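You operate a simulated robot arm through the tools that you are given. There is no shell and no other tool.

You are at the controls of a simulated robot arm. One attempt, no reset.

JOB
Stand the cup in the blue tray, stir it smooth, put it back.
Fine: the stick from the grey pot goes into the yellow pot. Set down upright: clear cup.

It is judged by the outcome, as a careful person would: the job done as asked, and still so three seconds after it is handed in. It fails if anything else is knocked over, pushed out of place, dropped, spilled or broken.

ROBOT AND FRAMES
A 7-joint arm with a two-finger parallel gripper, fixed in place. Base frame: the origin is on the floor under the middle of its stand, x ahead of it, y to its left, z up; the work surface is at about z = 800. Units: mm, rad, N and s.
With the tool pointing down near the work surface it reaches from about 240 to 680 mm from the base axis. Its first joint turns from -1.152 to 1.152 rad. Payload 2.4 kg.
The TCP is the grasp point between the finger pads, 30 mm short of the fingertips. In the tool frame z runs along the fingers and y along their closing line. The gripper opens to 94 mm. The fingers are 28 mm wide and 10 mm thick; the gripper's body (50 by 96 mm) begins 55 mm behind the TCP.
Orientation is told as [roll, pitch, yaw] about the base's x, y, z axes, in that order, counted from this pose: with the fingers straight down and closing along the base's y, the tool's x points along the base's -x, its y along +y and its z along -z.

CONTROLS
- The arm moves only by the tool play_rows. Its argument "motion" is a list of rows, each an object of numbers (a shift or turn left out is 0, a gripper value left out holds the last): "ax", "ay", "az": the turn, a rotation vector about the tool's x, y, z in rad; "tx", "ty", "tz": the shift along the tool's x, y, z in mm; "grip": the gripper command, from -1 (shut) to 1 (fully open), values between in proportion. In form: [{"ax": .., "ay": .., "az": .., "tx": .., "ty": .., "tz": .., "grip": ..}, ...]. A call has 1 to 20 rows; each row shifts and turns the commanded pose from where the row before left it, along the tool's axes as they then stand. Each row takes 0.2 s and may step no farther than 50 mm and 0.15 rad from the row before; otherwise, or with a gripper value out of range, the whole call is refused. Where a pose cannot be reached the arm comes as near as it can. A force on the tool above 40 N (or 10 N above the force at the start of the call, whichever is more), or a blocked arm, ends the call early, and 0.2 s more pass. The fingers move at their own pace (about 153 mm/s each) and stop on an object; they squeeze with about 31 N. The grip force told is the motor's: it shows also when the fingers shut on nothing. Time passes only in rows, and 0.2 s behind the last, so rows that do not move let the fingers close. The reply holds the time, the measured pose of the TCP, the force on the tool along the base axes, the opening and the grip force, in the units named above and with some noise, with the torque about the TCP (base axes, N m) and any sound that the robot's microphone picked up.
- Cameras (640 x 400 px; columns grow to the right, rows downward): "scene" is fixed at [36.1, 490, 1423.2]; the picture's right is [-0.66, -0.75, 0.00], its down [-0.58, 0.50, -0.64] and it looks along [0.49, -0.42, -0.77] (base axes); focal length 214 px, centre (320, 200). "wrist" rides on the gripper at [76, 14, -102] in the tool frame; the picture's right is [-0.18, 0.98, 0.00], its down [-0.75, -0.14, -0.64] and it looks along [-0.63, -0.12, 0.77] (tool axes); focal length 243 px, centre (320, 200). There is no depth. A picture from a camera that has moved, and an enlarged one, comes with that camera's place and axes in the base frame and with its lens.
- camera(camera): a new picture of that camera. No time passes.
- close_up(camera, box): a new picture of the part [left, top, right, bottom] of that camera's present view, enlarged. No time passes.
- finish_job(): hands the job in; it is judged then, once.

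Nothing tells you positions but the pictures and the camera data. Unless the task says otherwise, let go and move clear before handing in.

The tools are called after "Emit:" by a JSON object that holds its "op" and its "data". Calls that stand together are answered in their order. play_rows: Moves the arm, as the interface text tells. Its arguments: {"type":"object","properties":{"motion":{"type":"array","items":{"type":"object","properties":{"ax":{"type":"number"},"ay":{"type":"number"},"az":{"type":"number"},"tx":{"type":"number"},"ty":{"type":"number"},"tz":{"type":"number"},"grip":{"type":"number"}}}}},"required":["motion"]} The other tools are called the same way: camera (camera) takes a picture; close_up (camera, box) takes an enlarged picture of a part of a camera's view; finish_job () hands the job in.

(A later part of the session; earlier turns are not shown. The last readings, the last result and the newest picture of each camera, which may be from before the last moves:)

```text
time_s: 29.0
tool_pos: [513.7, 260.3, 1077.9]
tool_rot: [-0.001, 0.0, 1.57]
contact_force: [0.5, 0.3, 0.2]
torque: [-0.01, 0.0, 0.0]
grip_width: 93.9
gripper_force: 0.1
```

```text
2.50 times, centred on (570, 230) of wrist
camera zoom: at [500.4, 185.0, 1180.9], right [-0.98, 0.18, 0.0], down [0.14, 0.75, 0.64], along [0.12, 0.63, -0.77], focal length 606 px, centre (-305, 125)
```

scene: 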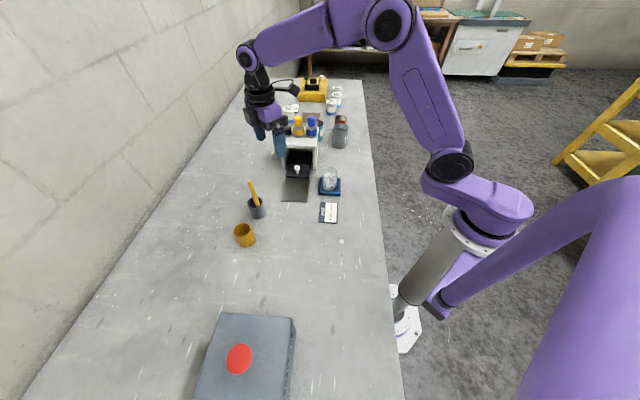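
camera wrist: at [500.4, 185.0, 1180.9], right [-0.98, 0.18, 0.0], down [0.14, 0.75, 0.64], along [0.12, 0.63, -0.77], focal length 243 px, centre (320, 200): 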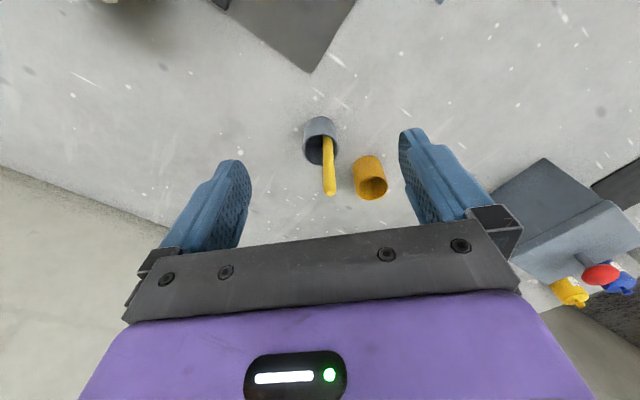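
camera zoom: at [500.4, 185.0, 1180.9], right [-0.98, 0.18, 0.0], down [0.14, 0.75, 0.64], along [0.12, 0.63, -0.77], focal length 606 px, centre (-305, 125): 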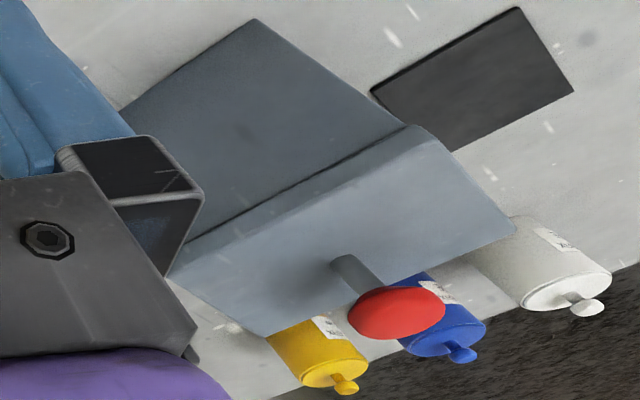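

Triangulating both views puts the stick almost vertical at about (519.5, 352.3), roughly 14 mm thick, with its top at z ≈ 969. The grey pot centre is (530.5, 355) and the yellow pot centre (459.5, 440.3). I'll turn back and hover above the stick.

Emit:
{"op": "play_rows", "data": {"motion": [{"az": 0.1428}, {"az": 0.1428}, {"az": 0.1428}, {"az": 0.1428}, {"az": 0.1428}, {"az": 0.1428}, {"az": 0.1428}, {"az": 0.1428}, {"az": 0.1428}, {"az": 0.1428}, {"az": 0.1428}, {"tx": -2, "ty": 31}, {"tx": -2, "ty": 31}, {"tx": -1.1, "ty": 29.3}, {}, {}]}}

Emit:
{"op": "camera", "data": {"camera": "wrist"}}

Emit:
{"op": "close_up", "data": {"camera": "scene", "box": [220, 130, 300, 220]}}

```text
time_s: 32.4
tool_pos: [518.5, 349.8, 1079.1]
tool_rot: [-0.001, 0.001, 0.0]
contact_force: [-1.1, 0.3, -1.3]
torque: [0.03, 0.0, -0.01]
grip_width: 93.7
gripper_force: 0.0
```

```text
taken
camera wrist: at [443.5, 365.5, 1182.4], right [0.18, 0.98, 0.0], down [0.75, -0.14, 0.64], along [0.63, -0.12, -0.77], focal length 243 px, centre (320, 200)
```

wrist: 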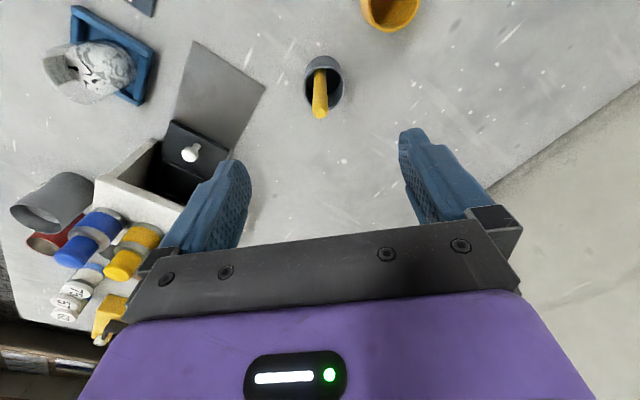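

```text
4.44 times, centred on (260, 175) of scene
camera zoom: at [36.1, 490.0, 1423.2], right [-0.66, -0.75, 0.0], down [-0.58, 0.5, -0.64], along [0.49, -0.42, -0.77], focal length 953 px, centre (587, 311)
```

zoom: 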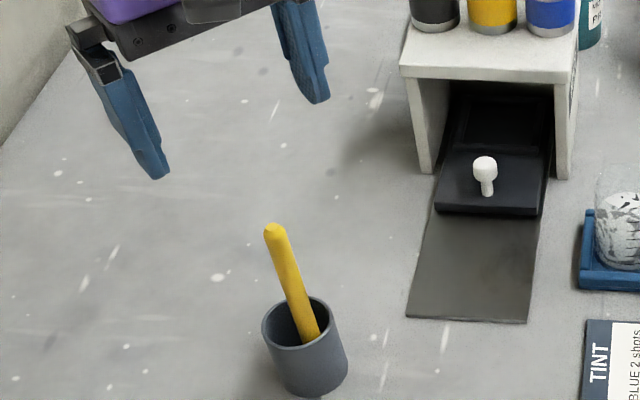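

Emit:
{"op": "close_up", "data": {"camera": "wrist", "box": [280, 40, 370, 130]}}

```text
4.44 times, centred on (325, 85) of wrist
camera zoom: at [443.5, 365.5, 1182.4], right [0.18, 0.98, 0.0], down [0.75, -0.14, 0.64], along [0.63, -0.12, -0.77], focal length 1078 px, centre (298, 711)
```

zoom: 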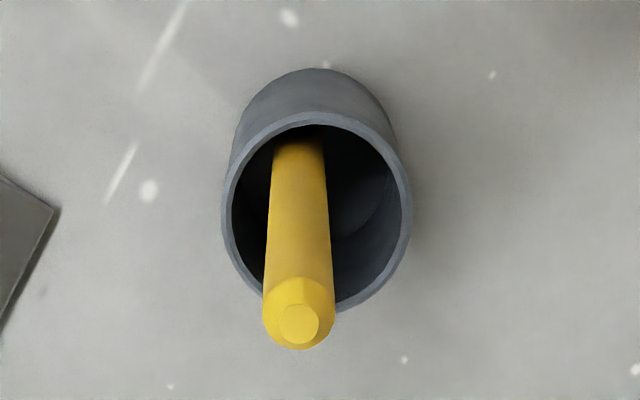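

The stick is confirmed at about (520.5, 351.7), right under the tool. I'll descend to z = 935 with the fingers open.

Emit:
{"op": "play_rows", "data": {"motion": [{"tx": -0.8, "tz": 30}, {"tz": 30}, {"tz": 30}, {"tz": 25}, {"tz": 20}, {"tz": 10}, {}, {}]}}

Emit:
{"op": "camera", "data": {"camera": "wrist"}}

Emit:
{"op": "close_up", "data": {"camera": "scene", "box": [220, 140, 300, 230]}}

```text
time_s: 34.2
tool_pos: [519.2, 353.0, 935.1]
tool_rot: [0.001, -0.001, -0.001]
contact_force: [0.1, 0.0, -0.5]
torque: [-0.01, 0.01, -0.04]
grip_width: 94.0
gripper_force: 0.0
```

```text
taken
camera wrist: at [443.9, 366.9, 1036.8], right [0.18, 0.98, 0.0], down [0.75, -0.14, 0.64], along [0.63, -0.12, -0.77], focal length 243 px, centre (320, 200)
```

wrist: 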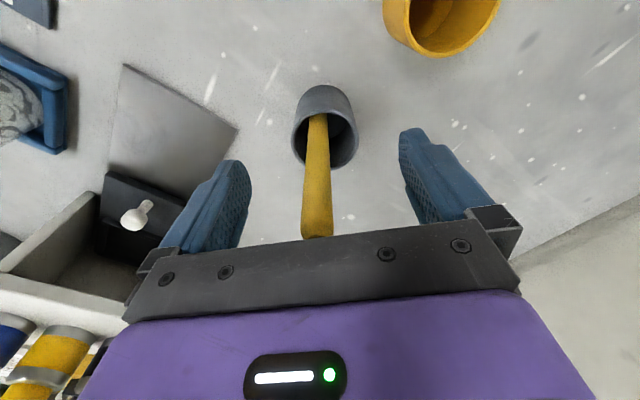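

```text
4.44 times, centred on (260, 185) of scene
camera zoom: at [36.1, 490.0, 1423.2], right [-0.66, -0.75, 0.0], down [-0.58, 0.5, -0.64], along [0.49, -0.42, -0.77], focal length 953 px, centre (587, 267)
```

zoom: 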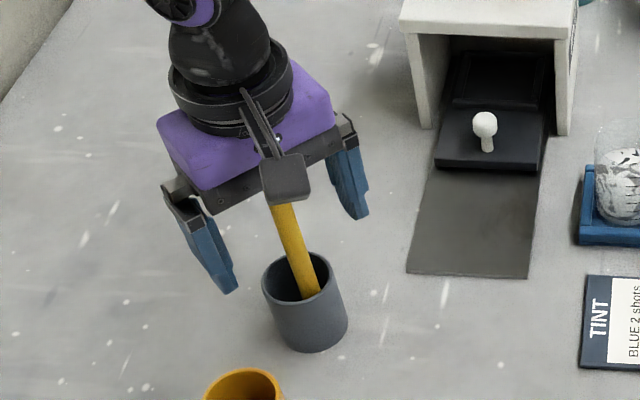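

The fingers straddle the stick with the pot rim well below them. I'll close gradually.

Emit:
{"op": "play_rows", "data": {"motion": [{"grip": 0.2}, {"grip": -0.3}, {"grip": -0.5}, {"grip": -0.6}, {"grip": -0.68}, {"grip": -0.75}, {"grip": -0.85}, {"grip": -1}, {}, {}]}}

Emit:
{"op": "camera", "data": {"camera": "wrist"}}

```text
time_s: 36.4
tool_pos: [519.5, 352.1, 934.7]
tool_rot: [0.001, 0.001, -0.001]
contact_force: [-0.1, 0.1, 0.1]
torque: [0.0, -0.04, -0.01]
grip_width: 13.8
gripper_force: 31.1
```

```text
taken
camera wrist: at [443.9, 366.9, 1036.9], right [0.18, 0.98, 0.0], down [0.75, -0.14, 0.64], along [0.63, -0.12, -0.77], focal length 243 px, centre (320, 200)
```

wrist: 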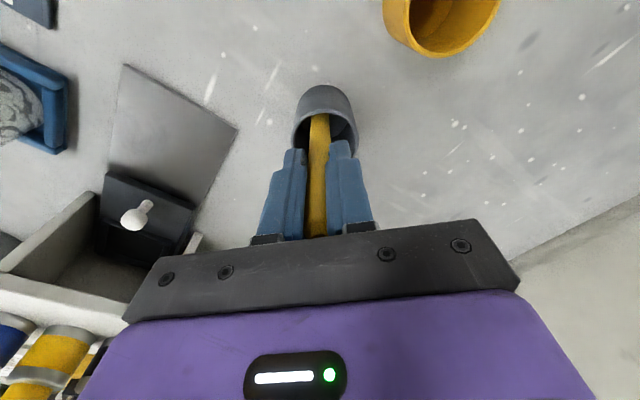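

The stick is gripped at 13.8 mm. I'll lift it straight out of the grey pot.

Emit:
{"op": "play_rows", "data": {"motion": [{"tz": -3}, {"tz": -7}, {"tz": -12}, {"tz": -18}, {"tz": -20}, {"tz": -20}, {"tz": -20}, {"tz": -15}, {}, {}]}}

Emit:
{"op": "camera", "data": {"camera": "wrist"}}

Emit:
{"op": "close_up", "data": {"camera": "scene", "box": [220, 130, 300, 230]}}

```text
time_s: 38.6
tool_pos: [519.7, 350.4, 1049.7]
tool_rot: [0.0, -0.001, -0.001]
contact_force: [0.0, 0.5, -0.1]
torque: [-0.01, -0.02, -0.02]
grip_width: 13.9
gripper_force: 30.9
```

```text
taken
camera wrist: at [443.4, 366.1, 1151.9], right [0.18, 0.98, 0.0], down [0.75, -0.14, 0.64], along [0.63, -0.12, -0.77], focal length 243 px, centre (320, 200)
```

wrist: 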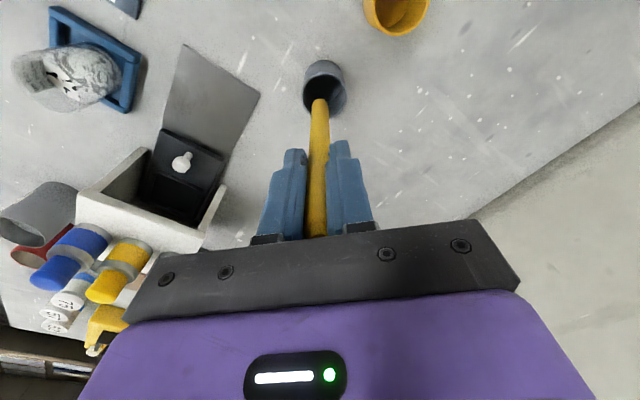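

```text
4.00 times, centred on (260, 180) of scene
camera zoom: at [36.1, 490.0, 1423.2], right [-0.66, -0.75, 0.0], down [-0.58, 0.5, -0.64], along [0.49, -0.42, -0.77], focal length 858 px, centre (560, 280)
```

zoom: 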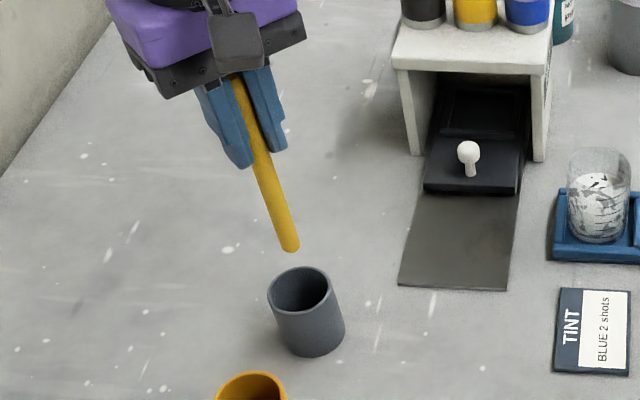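

The stick is out and vertical, its bottom about 128–132 mm below the TCP. I'll carry it over to above the cup.

Emit:
{"op": "play_rows", "data": {"motion": [{"tx": 3.2, "ty": -13.8}, {"tx": 6.3, "ty": -27.6}, {"tx": 7.9, "ty": -34.5}, {"tx": 7.9, "ty": -34.5}, {"tx": 7.9, "ty": -34.5}, {"tx": 7.9, "ty": -34.5}, {"tx": 7.9, "ty": -34.5}, {"tx": 6.3, "ty": -27.6}, {"tx": 4.7, "ty": -20.7}, {"tx": 3, "ty": -14}, {}, {}, {}]}}

Emit:
{"op": "camera", "data": {"camera": "wrist"}}

Emit:
{"op": "close_up", "data": {"camera": "scene", "box": [280, 100, 380, 210]}}

```text
time_s: 41.4
tool_pos: [455.2, 76.1, 1048.9]
tool_rot: [0.001, -0.002, 0.001]
contact_force: [0.3, 0.0, 0.3]
torque: [0.0, 0.0, 0.01]
grip_width: 13.9
gripper_force: 31.0
```

```text
taken
camera wrist: at [380.4, 90.8, 1151.5], right [0.18, 0.98, 0.0], down [0.75, -0.14, 0.64], along [0.63, -0.12, -0.77], focal length 243 px, centre (320, 200)
```

wrist: 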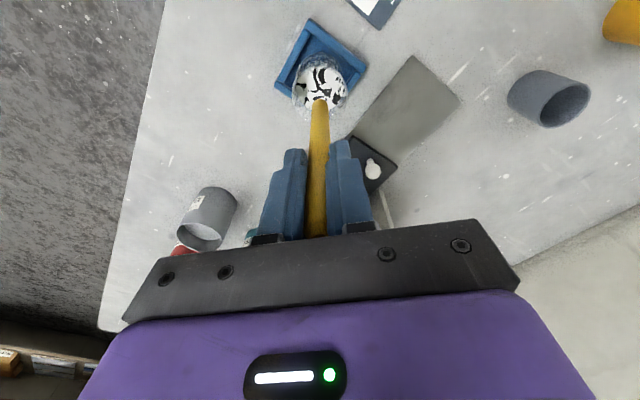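

```text
3.64 times, centred on (330, 155) of scene
camera zoom: at [36.1, 490.0, 1423.2], right [-0.66, -0.75, 0.0], down [-0.58, 0.5, -0.64], along [0.49, -0.42, -0.77], focal length 780 px, centre (284, 364)
```

zoom: 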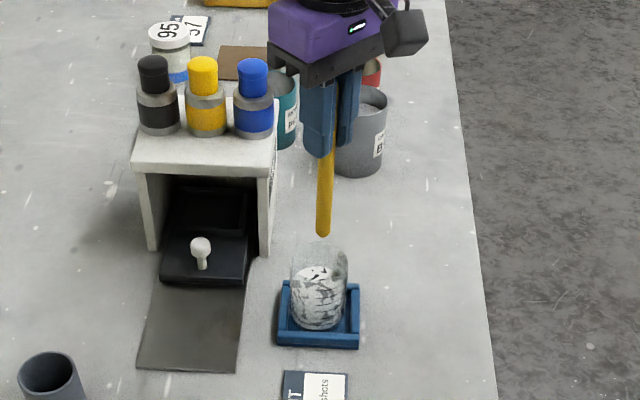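

Emit:
{"op": "close_up", "data": {"camera": "wrist", "box": [265, 10, 375, 130]}}

Emit:
{"op": "close_up", "data": {"camera": "scene", "box": [300, 150, 360, 205]}}

```text
3.33 times, centred on (320, 70) of wrist
camera zoom: at [380.4, 90.8, 1151.5], right [0.18, 0.98, 0.0], down [0.75, -0.14, 0.64], along [0.63, -0.12, -0.77], focal length 809 px, centre (320, 633)
```

zoom: 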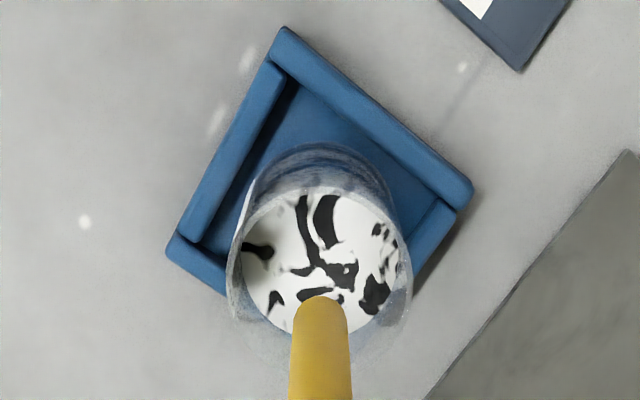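

```text
7.27 times, centred on (330, 178) of scene
camera zoom: at [36.1, 490.0, 1423.2], right [-0.66, -0.75, 0.0], down [-0.58, 0.5, -0.64], along [0.49, -0.42, -0.77], focal length 1560 px, centre (247, 364)
```

zoom: 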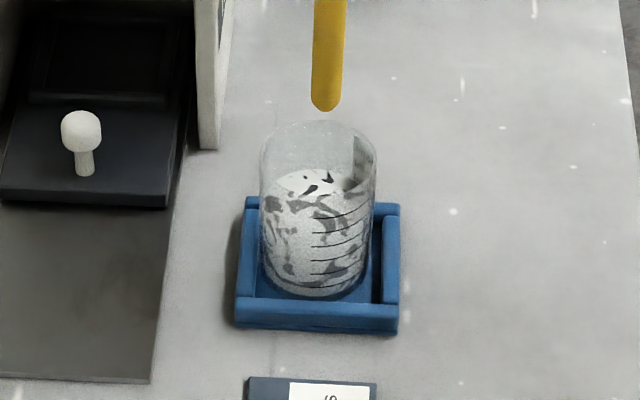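

The stick is centred over the cup to within about 1 mm. I'll lower it into the paint, stopping about 10 mm above the cup floor.

Emit:
{"op": "play_rows", "data": {"motion": [{"tz": 10}, {"tz": 18}, {"tz": 18}, {"tz": 15}, {"tz": 12}, {"tz": 10}, {"tz": 8}, {"tz": 7}, {"tz": 4}, {}, {}]}}

Emit:
{"op": "camera", "data": {"camera": "wrist"}}

Emit:
{"op": "close_up", "data": {"camera": "scene", "box": [300, 140, 360, 205]}}

```text
time_s: 43.8
tool_pos: [456.0, 74.7, 946.2]
tool_rot: [0.0, 0.0, 0.0]
contact_force: [-0.5, -0.1, 0.3]
torque: [0.05, 0.02, 0.01]
grip_width: 13.5
gripper_force: 30.7
```

```text
taken
camera wrist: at [381.0, 90.4, 1048.0], right [0.18, 0.98, 0.0], down [0.75, -0.14, 0.64], along [0.63, -0.12, -0.77], focal length 243 px, centre (320, 200)
```

wrist: 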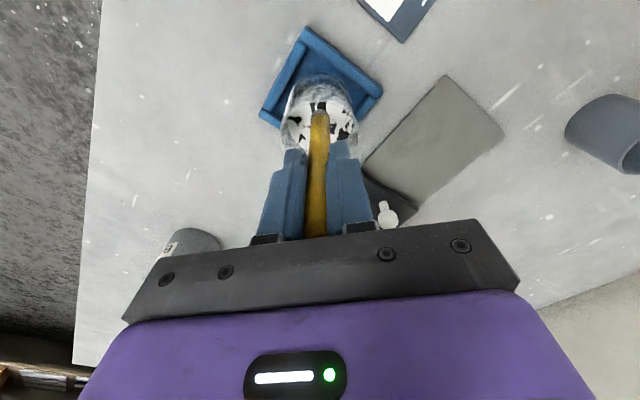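

```text
6.15 times, centred on (330, 172) of scene
camera zoom: at [36.1, 490.0, 1423.2], right [-0.66, -0.75, 0.0], down [-0.58, 0.5, -0.64], along [0.49, -0.42, -0.77], focal length 1320 px, centre (258, 369)
```

zoom: 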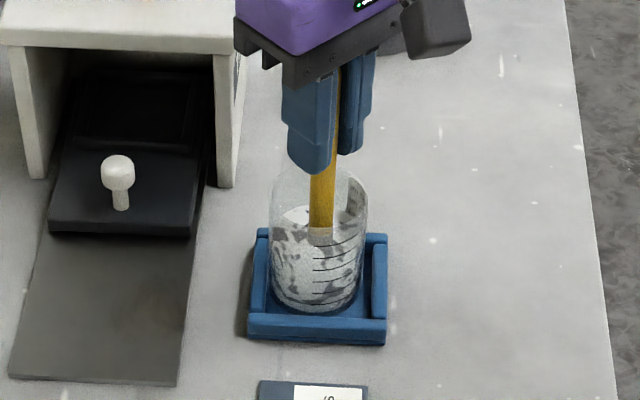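

The stick is in the paint with its bottom about 10 mm above the cup floor. I'll stir in gentle circles of 12 mm radius.

Emit:
{"op": "play_rows", "data": {"motion": [{"tx": 6}, {"tx": 6}, {"tx": -3.51, "ty": 8.49}, {"tx": -8.49, "ty": 3.51}, {"tx": -8.49, "ty": -3.51}, {"tx": -3.51, "ty": -8.49}, {"tx": 3.51, "ty": -8.49}, {"tx": 8.49, "ty": -3.51}, {"tx": 8.49, "ty": 3.51}, {"tx": 3.51, "ty": 8.49}, {"tx": -3.51, "ty": 8.49}, {"tx": -8.49, "ty": 3.51}, {"tx": -8.49, "ty": -3.51}, {"tx": -3.51, "ty": -8.49}, {"tx": 3.51, "ty": -8.49}, {"tx": 8.49, "ty": -3.51}, {"tx": 8.49, "ty": 3.51}, {"tx": 3.51, "ty": 8.49}, {}]}}

Emit:
{"op": "camera", "data": {"camera": "wrist"}}

Emit:
{"op": "close_up", "data": {"camera": "scene", "box": [300, 140, 360, 205]}}

```text
time_s: 47.8
tool_pos: [443.8, 75.5, 947.4]
tool_rot: [0.0, -0.001, 0.0]
contact_force: [-0.3, 0.6, -0.4]
torque: [-0.02, 0.0, 0.0]
grip_width: 13.7
gripper_force: 31.5
```

```text
taken
camera wrist: at [368.8, 91.3, 1049.4], right [0.18, 0.98, 0.0], down [0.75, -0.14, 0.64], along [0.63, -0.12, -0.77], focal length 243 px, centre (320, 200)
```

wrist: 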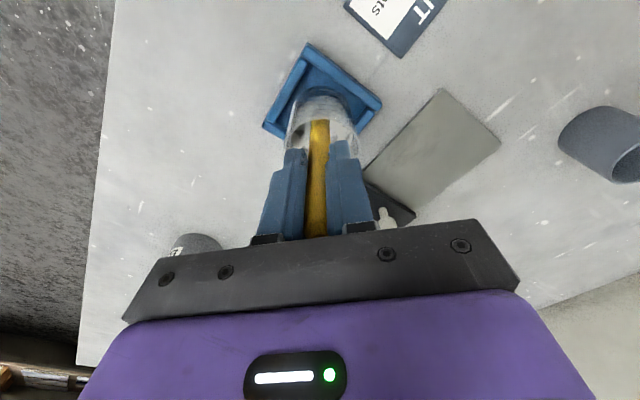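

```text
6.15 times, centred on (330, 172) of scene
camera zoom: at [36.1, 490.0, 1423.2], right [-0.66, -0.75, 0.0], down [-0.58, 0.5, -0.64], along [0.49, -0.42, -0.77], focal length 1320 px, centre (258, 369)
```

zoom: 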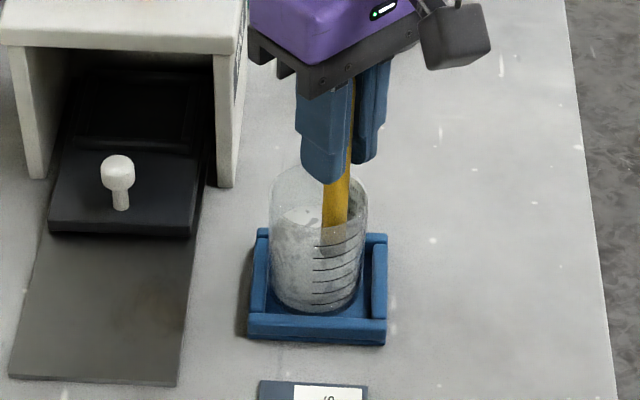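

No contact force, and the streaks are already fading. I'll look closer.

Emit:
{"op": "close_up", "data": {"camera": "wrist", "box": [270, 60, 370, 160]}}

Emit:
{"op": "close_up", "data": {"camera": "scene", "box": [315, 165, 345, 195]}}

```text
4.00 times, centred on (320, 110) of wrist
camera zoom: at [368.8, 91.3, 1049.4], right [0.18, 0.98, 0.0], down [0.75, -0.14, 0.64], along [0.63, -0.12, -0.77], focal length 970 px, centre (320, 560)
```

zoom: 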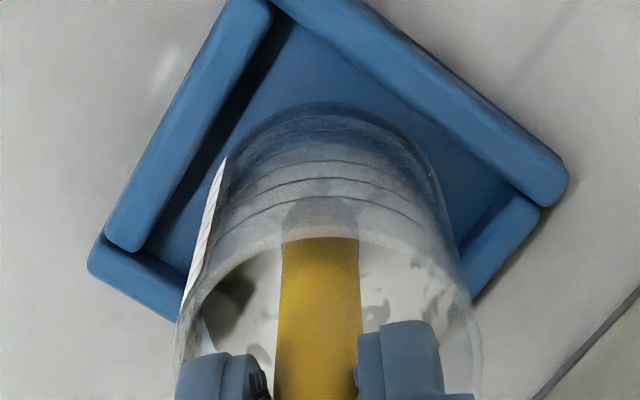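

```text
13.33 times, centred on (330, 180) of scene
camera zoom: at [36.1, 490.0, 1423.2], right [-0.66, -0.75, 0.0], down [-0.58, 0.5, -0.64], along [0.49, -0.42, -0.77], focal length 2860 px, centre (187, 467)
```

zoom: 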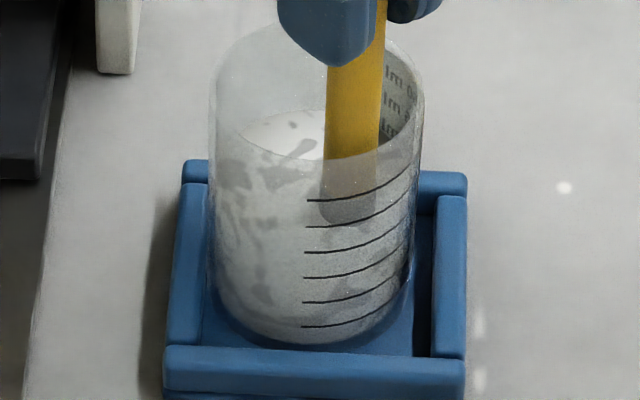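

The streaks are about half gone and the cup hasn't moved. I'll keep stirring.

Emit:
{"op": "play_rows", "data": {"motion": [{"tx": -3.51, "ty": 8.49}, {"tx": -8.49, "ty": 3.51}, {"tx": -8.49, "ty": -3.51}, {"tx": -3.51, "ty": -8.49}, {"tx": 3.51, "ty": -8.49}, {"tx": 8.49, "ty": -3.51}, {"tx": 8.49, "ty": 3.51}, {"tx": 3.51, "ty": 8.49}, {"tx": -3.51, "ty": 8.49}, {"tx": -8.49, "ty": 3.51}, {"tx": -8.49, "ty": -3.51}, {"tx": -3.51, "ty": -8.49}, {"tx": 3.51, "ty": -8.49}, {"tx": 8.49, "ty": -3.51}, {"tx": 8.49, "ty": 3.51}, {"tx": 3.51, "ty": 8.49}, {}]}}

Emit:
{"op": "close_up", "data": {"camera": "wrist", "box": [270, 60, 370, 160]}}

Emit:
{"op": "close_up", "data": {"camera": "scene", "box": [315, 165, 345, 195]}}

```text
time_s: 51.4
tool_pos: [444.5, 76.3, 945.8]
tool_rot: [-0.001, 0.001, 0.001]
contact_force: [0.4, -1.3, -0.9]
torque: [-0.01, 0.01, 0.03]
grip_width: 13.3
gripper_force: 30.7
```

```text
4.00 times, centred on (320, 110) of wrist
camera zoom: at [369.3, 90.6, 1049.0], right [0.18, 0.98, 0.0], down [0.75, -0.14, 0.64], along [0.63, -0.12, -0.77], focal length 970 px, centre (320, 560)
```

zoom: 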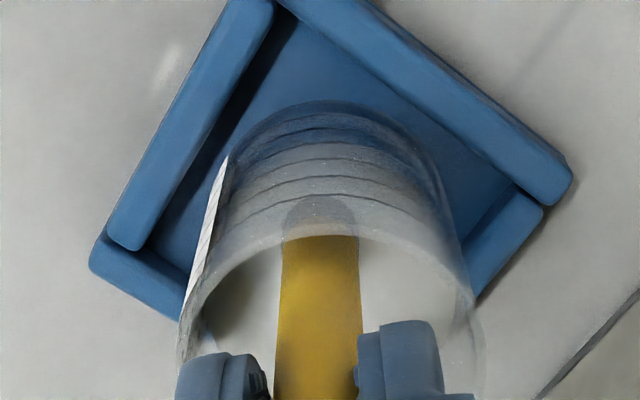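

```text
13.33 times, centred on (330, 180) of scene
camera zoom: at [36.1, 490.0, 1423.2], right [-0.66, -0.75, 0.0], down [-0.58, 0.5, -0.64], along [0.49, -0.42, -0.77], focal length 2860 px, centre (187, 467)
```

zoom: 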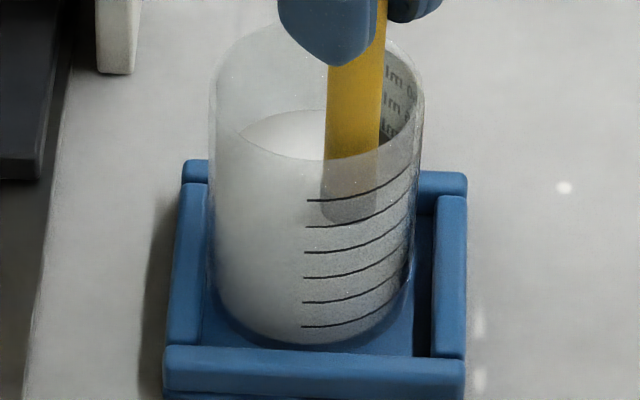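

The paint now looks uniform. I'll do one more turn for certainty, return to centre, then raise the stick slowly and let it drain over the cup.

Emit:
{"op": "play_rows", "data": {"motion": [{"tx": -3.51, "ty": 8.49}, {"tx": -8.49, "ty": 3.51}, {"tx": -8.49, "ty": -3.51}, {"tx": -3.51, "ty": -8.49}, {"tx": 3.51, "ty": -8.49}, {"tx": 8.49, "ty": -3.51}, {"tx": 8.49, "ty": 3.51}, {"tx": 3.51, "ty": 8.49}, {"tx": -6}, {"tx": -6}, {}, {}]}}

Emit:
{"op": "play_rows", "data": {"motion": [{"tz": -3}, {"tz": -6}, {"tz": -8}, {"tz": -8}, {"tz": -8}, {"tz": -8}, {"tz": -8}, {"tz": -6}, {}, {}, {}, {}, {}]}}

Emit:
{"op": "camera", "data": {"camera": "wrist"}}

Emit:
{"op": "close_up", "data": {"camera": "scene", "box": [305, 140, 355, 200]}}

```text
time_s: 54.0
tool_pos: [456.2, 75.9, 946.1]
tool_rot: [0.0, 0.0, 0.0]
contact_force: [0.3, -0.4, -0.1]
torque: [0.01, 0.02, 0.01]
grip_width: 13.7
gripper_force: 31.2
```

```text
time_s: 56.8
tool_pos: [457.2, 74.9, 1001.7]
tool_rot: [0.0, 0.0, -0.002]
contact_force: [-0.3, -0.9, 0.5]
torque: [0.02, 0.05, -0.01]
grip_width: 13.8
gripper_force: 30.7
```

```text
taken
camera wrist: at [381.1, 89.5, 1104.4], right [0.18, 0.98, 0.0], down [0.75, -0.14, 0.64], along [0.63, -0.12, -0.77], focal length 243 px, centre (320, 200)
```

wrist: 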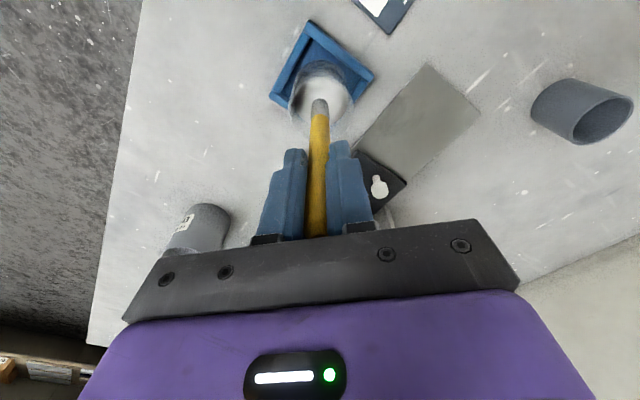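

```text
6.67 times, centred on (330, 170) of scene
camera zoom: at [36.1, 490.0, 1423.2], right [-0.66, -0.75, 0.0], down [-0.58, 0.5, -0.64], along [0.49, -0.42, -0.77], focal length 1430 px, centre (253, 400)
```

zoom: 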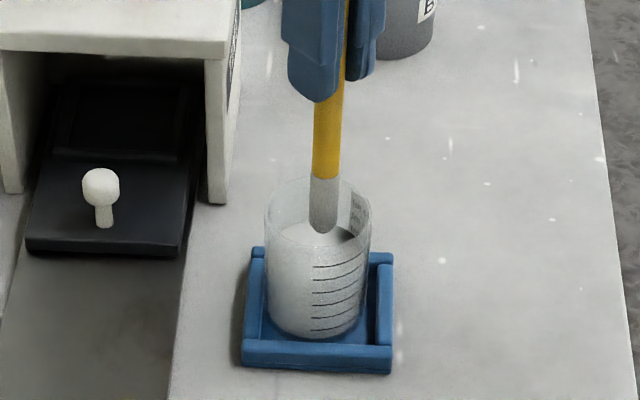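

The paint is smooth and the stick end is coated. I'll check for a hanging drip before leaving the cup.

Emit:
{"op": "close_up", "data": {"camera": "scene", "box": [318, 160, 342, 185]}}

Emit:
{"op": "close_up", "data": {"camera": "wrist", "box": [270, 40, 370, 140]}}

```text
16.00 times, centred on (330, 172) of scene
camera zoom: at [36.1, 490.0, 1423.2], right [-0.66, -0.75, 0.0], down [-0.58, 0.5, -0.64], along [0.49, -0.42, -0.77], focal length 3432 px, centre (160, 640)
```

zoom: 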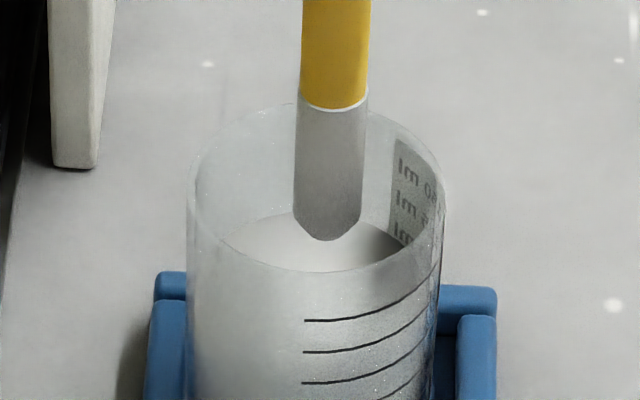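

```text
4.00 times, centred on (320, 90) of wrist
camera zoom: at [381.1, 89.5, 1104.4], right [0.18, 0.98, 0.0], down [0.75, -0.14, 0.64], along [0.63, -0.12, -0.77], focal length 970 px, centre (320, 640)
```

zoom: 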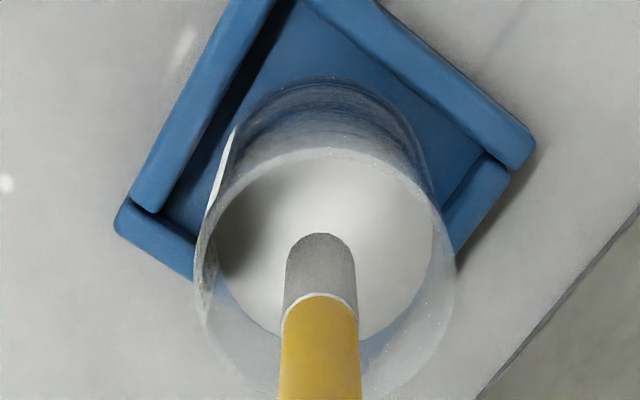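

No drip is hanging, just a film of paint. I'll wait a few more seconds over the cup so it drains fully.

Emit:
{"op": "play_rows", "data": {"motion": [{}, {}, {}, {}, {}, {}, {}, {}, {}, {}, {}, {}, {}, {}, {}, {}, {}, {}, {}, {}]}}

Emit:
{"op": "close_up", "data": {"camera": "scene", "box": [318, 160, 342, 185]}}

```text
time_s: 61.0
tool_pos: [457.7, 74.3, 1002.1]
tool_rot: [-0.001, 0.002, -0.002]
contact_force: [0.5, 0.9, 0.2]
torque: [0.03, -0.02, -0.01]
grip_width: 13.7
gripper_force: 30.5
```

```text
16.00 times, centred on (330, 172) of scene
camera zoom: at [36.1, 490.0, 1423.2], right [-0.66, -0.75, 0.0], down [-0.58, 0.5, -0.64], along [0.49, -0.42, -0.77], focal length 3432 px, centre (160, 640)
```

zoom: 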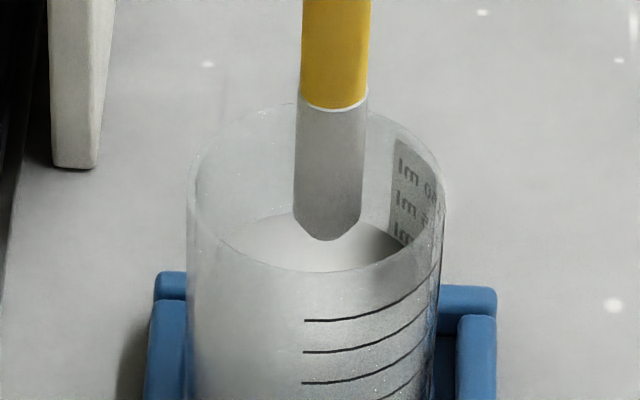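

No change, so it isn't dripping. I'll raise it clear and travel straight across to above the yellow pot.

Emit:
{"op": "play_rows", "data": {"motion": [{"tz": -14}, {"tz": -20}, {"tz": -14}, {"ty": 15, "tx": -0.4}, {"ty": 25, "tx": -0.4}, {"ty": 35, "tx": -0.4}, {"ty": 35, "tx": -0.4}, {"ty": 35, "tx": -0.4}, {"ty": 35, "tx": -0.4}, {"ty": 35}, {"ty": 35}, {"ty": 35}, {"ty": 35}, {"ty": 25}, {"ty": 15}, {"ty": 4.8}, {}, {}, {}]}}

Emit:
{"op": "camera", "data": {"camera": "wrist"}}

Emit:
{"op": "close_up", "data": {"camera": "scene", "box": [210, 150, 290, 260]}}

```text
time_s: 65.0
tool_pos: [457.7, 438.4, 1051.1]
tool_rot: [0.0, -0.002, 0.0]
contact_force: [-0.5, 0.2, -0.3]
torque: [-0.01, -0.01, -0.01]
grip_width: 13.9
gripper_force: 31.2
```

```text
taken
camera wrist: at [382.5, 454.9, 1152.4], right [0.18, 0.98, 0.0], down [0.75, -0.14, 0.64], along [0.63, -0.12, -0.77], focal length 243 px, centre (320, 200)
```

wrist: 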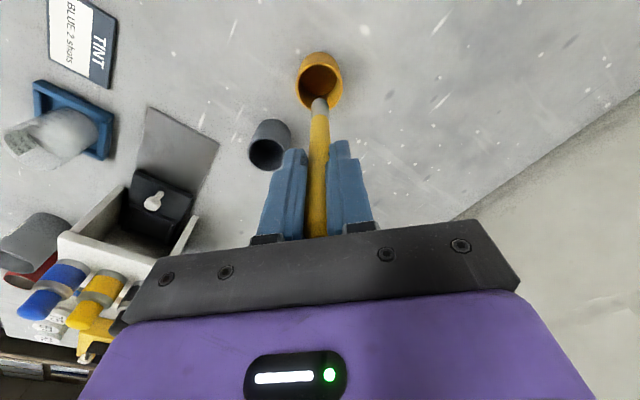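

```text
3.64 times, centred on (250, 205) of scene
camera zoom: at [36.1, 490.0, 1423.2], right [-0.66, -0.75, 0.0], down [-0.58, 0.5, -0.64], along [0.49, -0.42, -0.77], focal length 780 px, centre (574, 182)
```

zoom: 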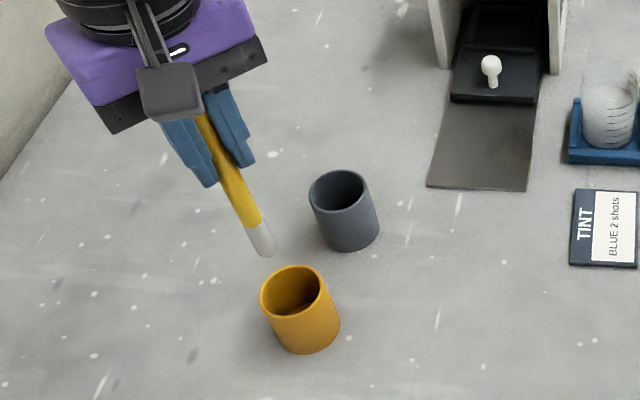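

Emit:
{"op": "close_up", "data": {"camera": "wrist", "box": [265, 30, 375, 130]}}

Emit:
{"op": "close_up", "data": {"camera": "scene", "box": [300, 150, 360, 210]}}

```text
4.00 times, centred on (320, 80) of wrist
camera zoom: at [382.5, 454.9, 1152.4], right [0.18, 0.98, 0.0], down [0.75, -0.14, 0.64], along [0.63, -0.12, -0.77], focal length 970 px, centre (320, 680)
```

zoom: 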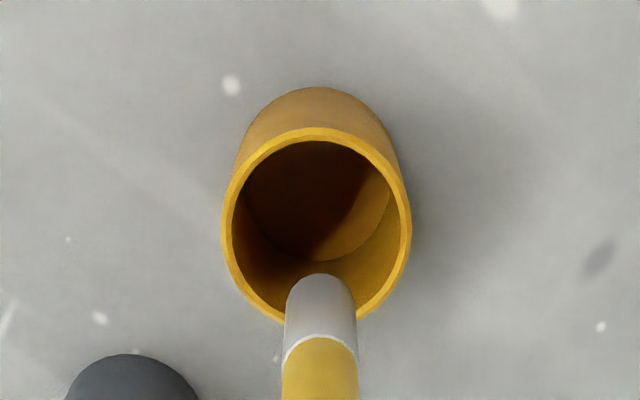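

```text
6.67 times, centred on (330, 180) of scene
camera zoom: at [36.1, 490.0, 1423.2], right [-0.66, -0.75, 0.0], down [-0.58, 0.5, -0.64], along [0.49, -0.42, -0.77], focal length 1430 px, centre (253, 333)
```

zoom: 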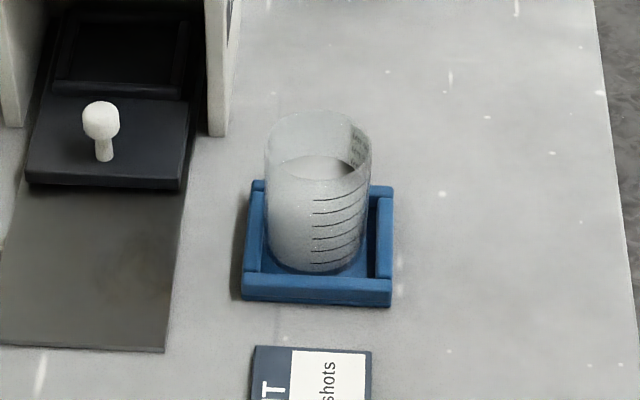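

The stick hangs over the centre of the yellow pot, and the paint in the cup is smooth. I'll lower it in to just above the pot floor.

Emit:
{"op": "play_rows", "data": {"motion": [{"tz": 10}, {"tz": 18}, {"tz": 18}, {"tz": 18}, {"tz": 16}, {"tz": 12}, {"tz": 9}, {"tz": 6}, {"tz": 4}, {}, {}]}}

Emit:
{"op": "camera", "data": {"camera": "wrist"}}

Emit:
{"op": "close_up", "data": {"camera": "scene", "box": [210, 170, 290, 260]}}

```text
time_s: 67.4
tool_pos: [458.7, 439.3, 937.9]
tool_rot: [-0.001, 0.0, 0.001]
contact_force: [0.8, -0.1, 0.3]
torque: [0.03, 0.01, -0.03]
grip_width: 13.8
gripper_force: 31.6
```

```text
taken
camera wrist: at [383.9, 454.7, 1041.0], right [0.18, 0.98, 0.0], down [0.75, -0.14, 0.64], along [0.63, -0.12, -0.77], focal length 243 px, centre (320, 200)
```

wrist: 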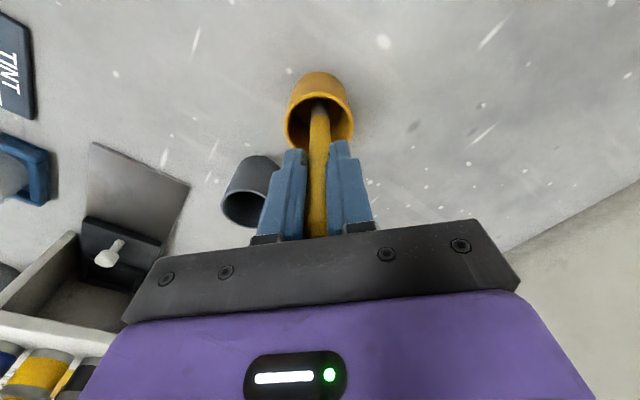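

```text
4.44 times, centred on (250, 215) of scene
camera zoom: at [36.1, 490.0, 1423.2], right [-0.66, -0.75, 0.0], down [-0.58, 0.5, -0.64], along [0.49, -0.42, -0.77], focal length 953 px, centre (631, 133)
```

zoom: 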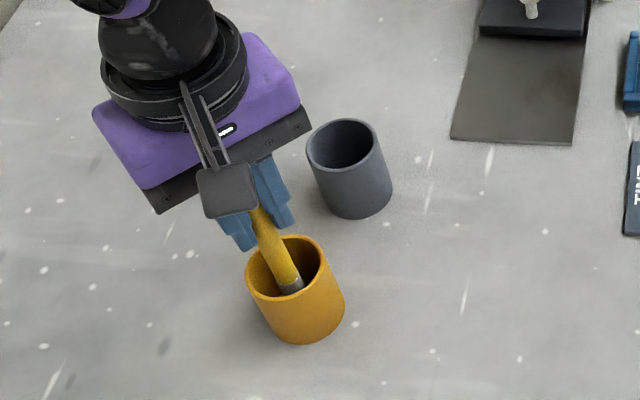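

The stick is inside the yellow pot. I'll ease down in small steps to the floor.

Emit:
{"op": "play_rows", "data": {"motion": [{"tz": 1}, {"tz": 1}, {"tz": 1}, {}]}}

```text
time_s: 68.4
tool_pos: [458.2, 440.1, 935.9]
tool_rot: [0.0, 0.0, 0.001]
contact_force: [-0.6, -0.8, -0.7]
torque: [-0.05, 0.02, 0.03]
grip_width: 13.8
gripper_force: 31.4
```

Emit:
{"op": "play_rows", "data": {"motion": [{"tz": 0.7}, {}]}}

```text
time_s: 69.0
tool_pos: [459.2, 439.5, 935.0]
tool_rot: [-0.001, 0.0, 0.0]
contact_force: [-0.1, 1.3, 0.0]
torque: [0.01, 0.02, 0.01]
grip_width: 13.8
gripper_force: 31.5
```

Emit:
{"op": "play_rows", "data": {"motion": [{"tz": 0.6}, {}]}}

```text
time_s: 69.6
tool_pos: [458.2, 439.6, 932.8]
tool_rot: [0.001, -0.001, 0.0]
contact_force: [0.5, -0.3, 1.9]
torque: [0.0, 0.0, 0.0]
grip_width: 13.9
gripper_force: 30.6
```

Emit:
{"op": "play_rows", "data": {"motion": [{"tz": 0.2}, {}]}}

```text
time_s: 70.2
tool_pos: [459.9, 440.0, 934.3]
tool_rot: [0.0, 0.0, 0.0]
contact_force: [-0.1, 0.6, 1.7]
torque: [0.08, 0.07, 0.0]
grip_width: 13.7
gripper_force: 31.0
```

The stick is resting on the pot floor with light force. I'll open the fingers slowly and evenly.

Emit:
{"op": "play_rows", "data": {"motion": [{"grip": -0.72}, {"grip": -0.7}, {"grip": -0.68}, {"grip": -0.65}, {"grip": -0.6}, {"grip": -0.5}, {"grip": -0.35}, {"grip": -0.1}, {"grip": 0.2}, {}, {}]}}

Emit:
{"op": "camera", "data": {"camera": "wrist"}}

Emit:
{"op": "close_up", "data": {"camera": "scene", "box": [210, 170, 290, 260]}}

```text
time_s: 72.6
tool_pos: [459.3, 439.9, 934.8]
tool_rot: [-0.001, 0.0, -0.001]
contact_force: [-0.1, 0.0, 0.2]
torque: [0.0, -0.03, -0.03]
grip_width: 56.4
gripper_force: 0.1
```

```text
taken
camera wrist: at [383.7, 454.9, 1036.8], right [0.18, 0.98, 0.0], down [0.75, -0.14, 0.64], along [0.63, -0.12, -0.77], focal length 243 px, centre (320, 200)
```

wrist: 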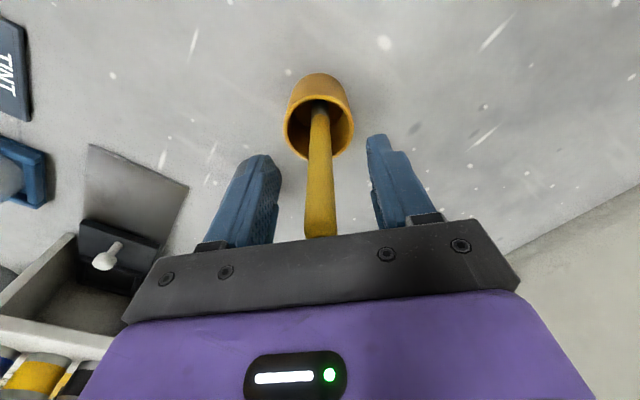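

```text
4.44 times, centred on (250, 215) of scene
camera zoom: at [36.1, 490.0, 1423.2], right [-0.66, -0.75, 0.0], down [-0.58, 0.5, -0.64], along [0.49, -0.42, -0.77], focal length 953 px, centre (631, 133)
```

zoom: 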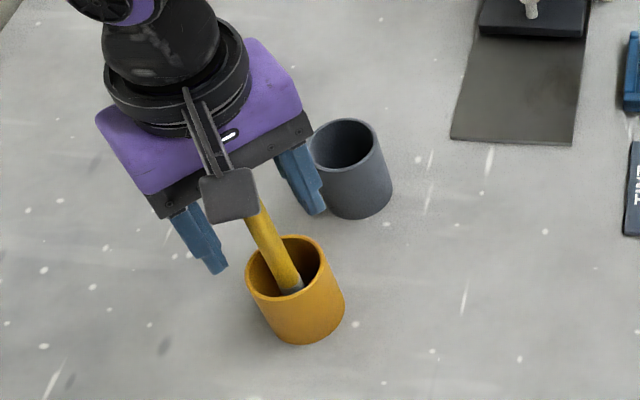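

The stick stands upright in the yellow pot. I'll open fully, back straight up, and check it.

Emit:
{"op": "play_rows", "data": {"motion": [{"grip": 0.6}, {"grip": 1}, {"tz": -8}, {"tz": -15}, {"tz": -25}, {"tz": -35}, {"tz": -35}, {"tz": -30}, {}, {}]}}

Emit:
{"op": "camera", "data": {"camera": "wrist"}}

Emit:
{"op": "close_up", "data": {"camera": "scene", "box": [210, 150, 290, 260]}}

```text
time_s: 74.8
tool_pos: [459.4, 439.1, 1082.0]
tool_rot: [0.001, -0.001, -0.001]
contact_force: [-0.1, -0.1, 0.0]
torque: [-0.01, -0.06, -0.01]
grip_width: 94.0
gripper_force: 0.0
```

```text
taken
camera wrist: at [384.3, 454.6, 1185.2], right [0.18, 0.98, 0.0], down [0.75, -0.14, 0.64], along [0.63, -0.12, -0.77], focal length 243 px, centre (320, 200)
```

wrist: 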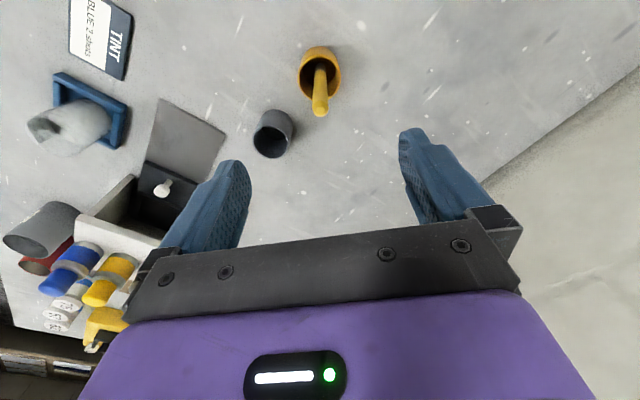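

```text
3.64 times, centred on (250, 205) of scene
camera zoom: at [36.1, 490.0, 1423.2], right [-0.66, -0.75, 0.0], down [-0.58, 0.5, -0.64], along [0.49, -0.42, -0.77], focal length 780 px, centre (574, 182)
```

zoom: 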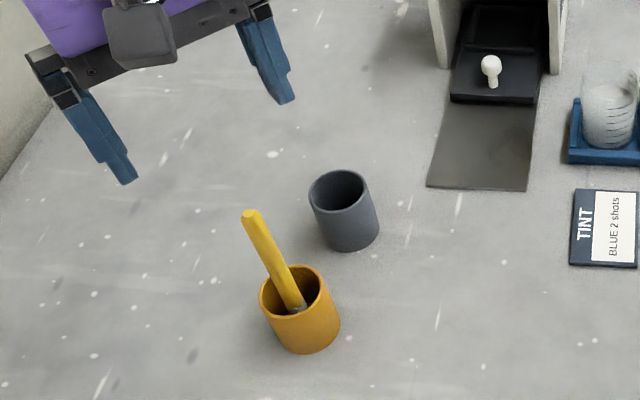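

The stick stands steady in the yellow pot. I'll go back to hover above the cup in the tray.

Emit:
{"op": "play_rows", "data": {"motion": [{"ty": -20, "tx": 0.4}, {"ty": -36, "tx": 0.4}, {"ty": -38, "tx": 0.4}, {"ty": -38, "tx": 0.4}, {"ty": -38, "tx": 0.4}, {"ty": -38, "tx": 0.4}, {"ty": -38, "tx": 0.4}, {"ty": -38, "tx": 0.4}, {"ty": -36, "tx": 0.4}, {"ty": -28, "tx": 0.3}, {"ty": -16.5}, {"tz": 30}, {"tz": 30}, {"tz": 23}, {}, {}, {}]}}

Emit:
{"op": "camera", "data": {"camera": "wrist"}}

Emit:
{"op": "close_up", "data": {"camera": "wrist", "box": [265, 40, 375, 150]}}

Emit:
{"op": "close_up", "data": {"camera": "scene", "box": [210, 160, 290, 260]}}

```text
time_s: 78.4
tool_pos: [454.7, 75.8, 996.8]
tool_rot: [-0.001, 0.0, 0.0]
contact_force: [-0.4, 0.2, -0.6]
torque: [-0.01, 0.0, 0.03]
grip_width: 93.9
gripper_force: 0.0
```

```text
taken
camera wrist: at [379.5, 90.0, 1100.0], right [0.18, 0.98, 0.0], down [0.75, -0.14, 0.64], along [0.63, -0.12, -0.77], focal length 243 px, centre (320, 200)
```

wrist: 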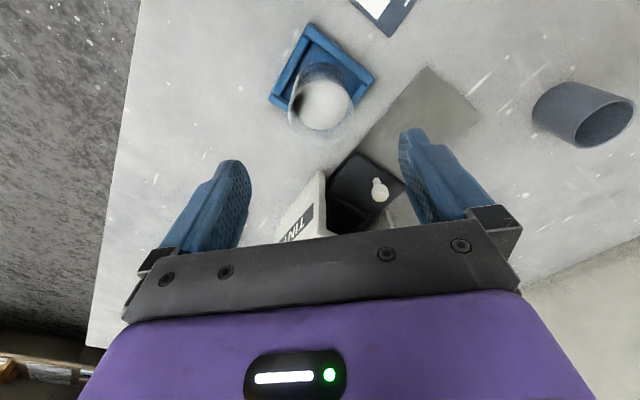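

```text
3.64 times, centred on (320, 95) of wrist
camera zoom: at [379.5, 90.0, 1100.0], right [0.18, 0.98, 0.0], down [0.75, -0.14, 0.64], along [0.63, -0.12, -0.77], focal length 882 px, centre (320, 582)
```

zoom: 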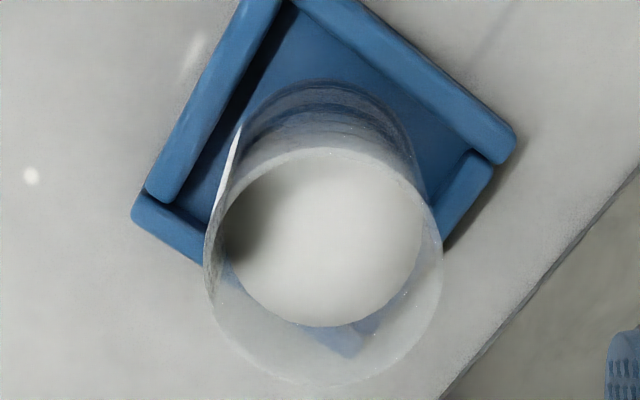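

```text
4.00 times, centred on (250, 210) of scene
camera zoom: at [36.1, 490.0, 1423.2], right [-0.66, -0.75, 0.0], down [-0.58, 0.5, -0.64], along [0.49, -0.42, -0.77], focal length 858 px, centre (600, 160)
```

zoom: 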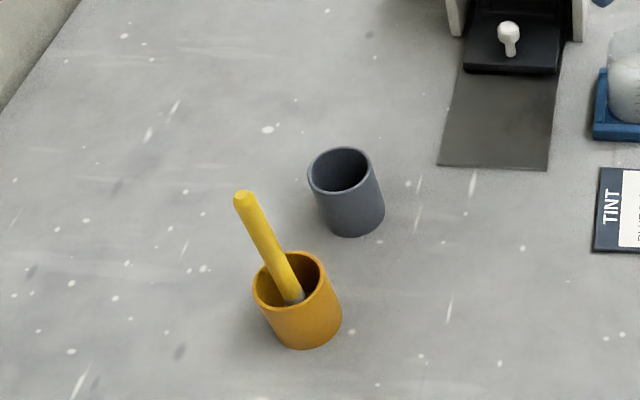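

The paint is uniformly smooth. The cup centre is at about (455.7, 76.7), so I'll descend around it to z = 854.

Emit:
{"op": "play_rows", "data": {"motion": [{"tz": 30, "ty": 0.7}, {"tz": 30}, {"tz": 30}, {"tz": 26}, {"tz": 18}, {"tz": 10}, {}, {}]}}

Emit:
{"op": "camera", "data": {"camera": "wrist"}}

Emit:
{"op": "close_up", "data": {"camera": "scene", "box": [300, 150, 360, 210]}}

```text
time_s: 80.2
tool_pos: [455.4, 76.9, 854.1]
tool_rot: [-0.001, 0.001, 0.0]
contact_force: [-0.2, -0.1, -0.7]
torque: [-0.01, 0.0, 0.0]
grip_width: 93.8
gripper_force: 0.1
```

```text
taken
camera wrist: at [379.2, 92.0, 957.0], right [0.18, 0.98, 0.0], down [0.75, -0.14, 0.64], along [0.63, -0.12, -0.77], focal length 243 px, centre (320, 200)
```

wrist: 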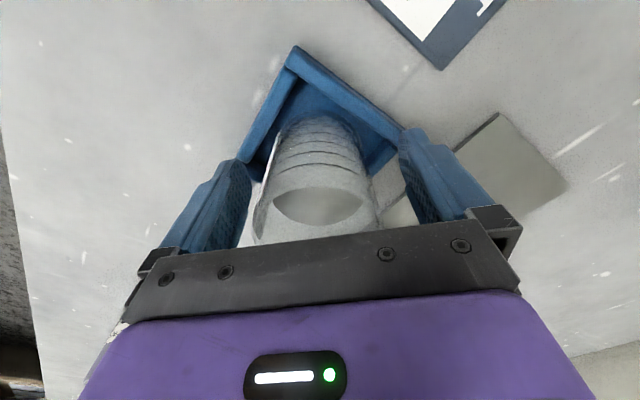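

```text
6.67 times, centred on (330, 180) of scene
camera zoom: at [36.1, 490.0, 1423.2], right [-0.66, -0.75, 0.0], down [-0.58, 0.5, -0.64], along [0.49, -0.42, -0.77], focal length 1430 px, centre (253, 333)
```

zoom: 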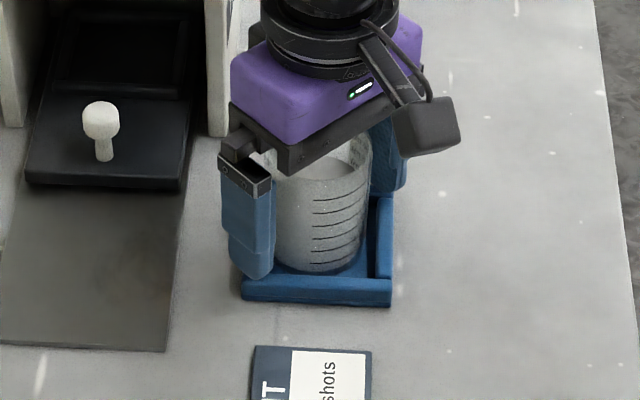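

The fingers straddle the cup clear of the tray walls. I'll close gently.

Emit:
{"op": "play_rows", "data": {"motion": [{"grip": 0.4}, {"grip": 0.32}, {"grip": 0.28}, {"grip": 0.25}, {"grip": 0.2}, {"grip": 0.1}, {"grip": 0.0}, {}, {}]}}

Emit:
{"op": "camera", "data": {"camera": "wrist"}}

```text
time_s: 82.2
tool_pos: [454.4, 76.0, 854.8]
tool_rot: [-0.001, 0.0, 0.0]
contact_force: [-4.4, -8.6, 0.0]
torque: [-0.35, 0.11, -0.12]
grip_width: 59.2
gripper_force: 31.2
```

```text
taken
camera wrist: at [378.9, 91.5, 957.1], right [0.18, 0.98, 0.0], down [0.75, -0.14, 0.64], along [0.63, -0.12, -0.77], focal length 243 px, centre (320, 200)
```

wrist: 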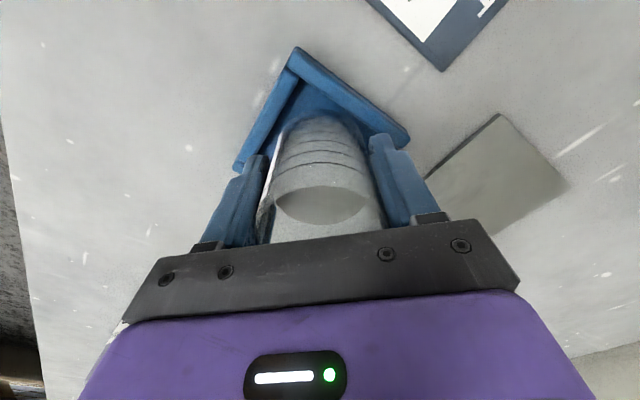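

The grip shows a sideways force of about 10 N, so the cup is touching a tray wall. I'll shift slightly to relieve it before lifting.

Emit:
{"op": "play_rows", "data": {"motion": [{"tx": 0.3, "ty": -0.7}, {}]}}

Emit:
{"op": "close_up", "data": {"camera": "scene", "box": [310, 168, 350, 200]}}

```text
time_s: 82.8
tool_pos: [453.5, 78.2, 854.6]
tool_rot: [0.001, 0.0, 0.001]
contact_force: [-3.4, -2.4, -1.4]
torque: [-0.17, 0.16, -0.04]
grip_width: 59.0
gripper_force: 30.6
```

```text
12.50 times, centred on (330, 184) of scene
camera zoom: at [36.0, 490.0, 1423.2], right [-0.66, -0.75, 0.0], down [-0.58, 0.5, -0.64], along [0.49, -0.42, -0.77], focal length 2681 px, centre (195, 400)
```

zoom: 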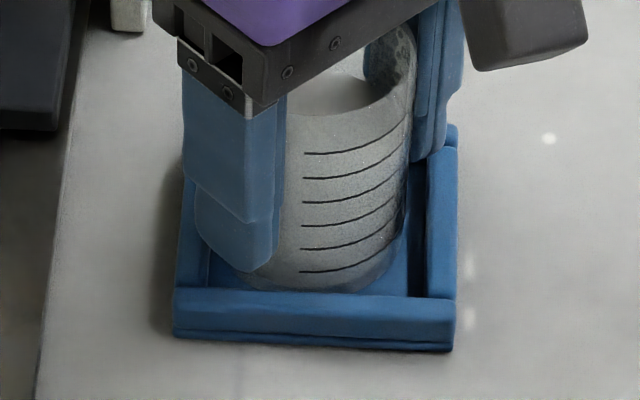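

Emit:
{"op": "play_rows", "data": {"motion": [{"tx": 0.5, "ty": -0.3}, {}]}}

```text
time_s: 83.4
tool_pos: [454.6, 77.4, 855.5]
tool_rot: [0.001, -0.003, 0.0]
contact_force: [0.7, -1.0, 0.5]
torque: [-0.02, 0.04, -0.02]
grip_width: 59.2
gripper_force: 30.8
```

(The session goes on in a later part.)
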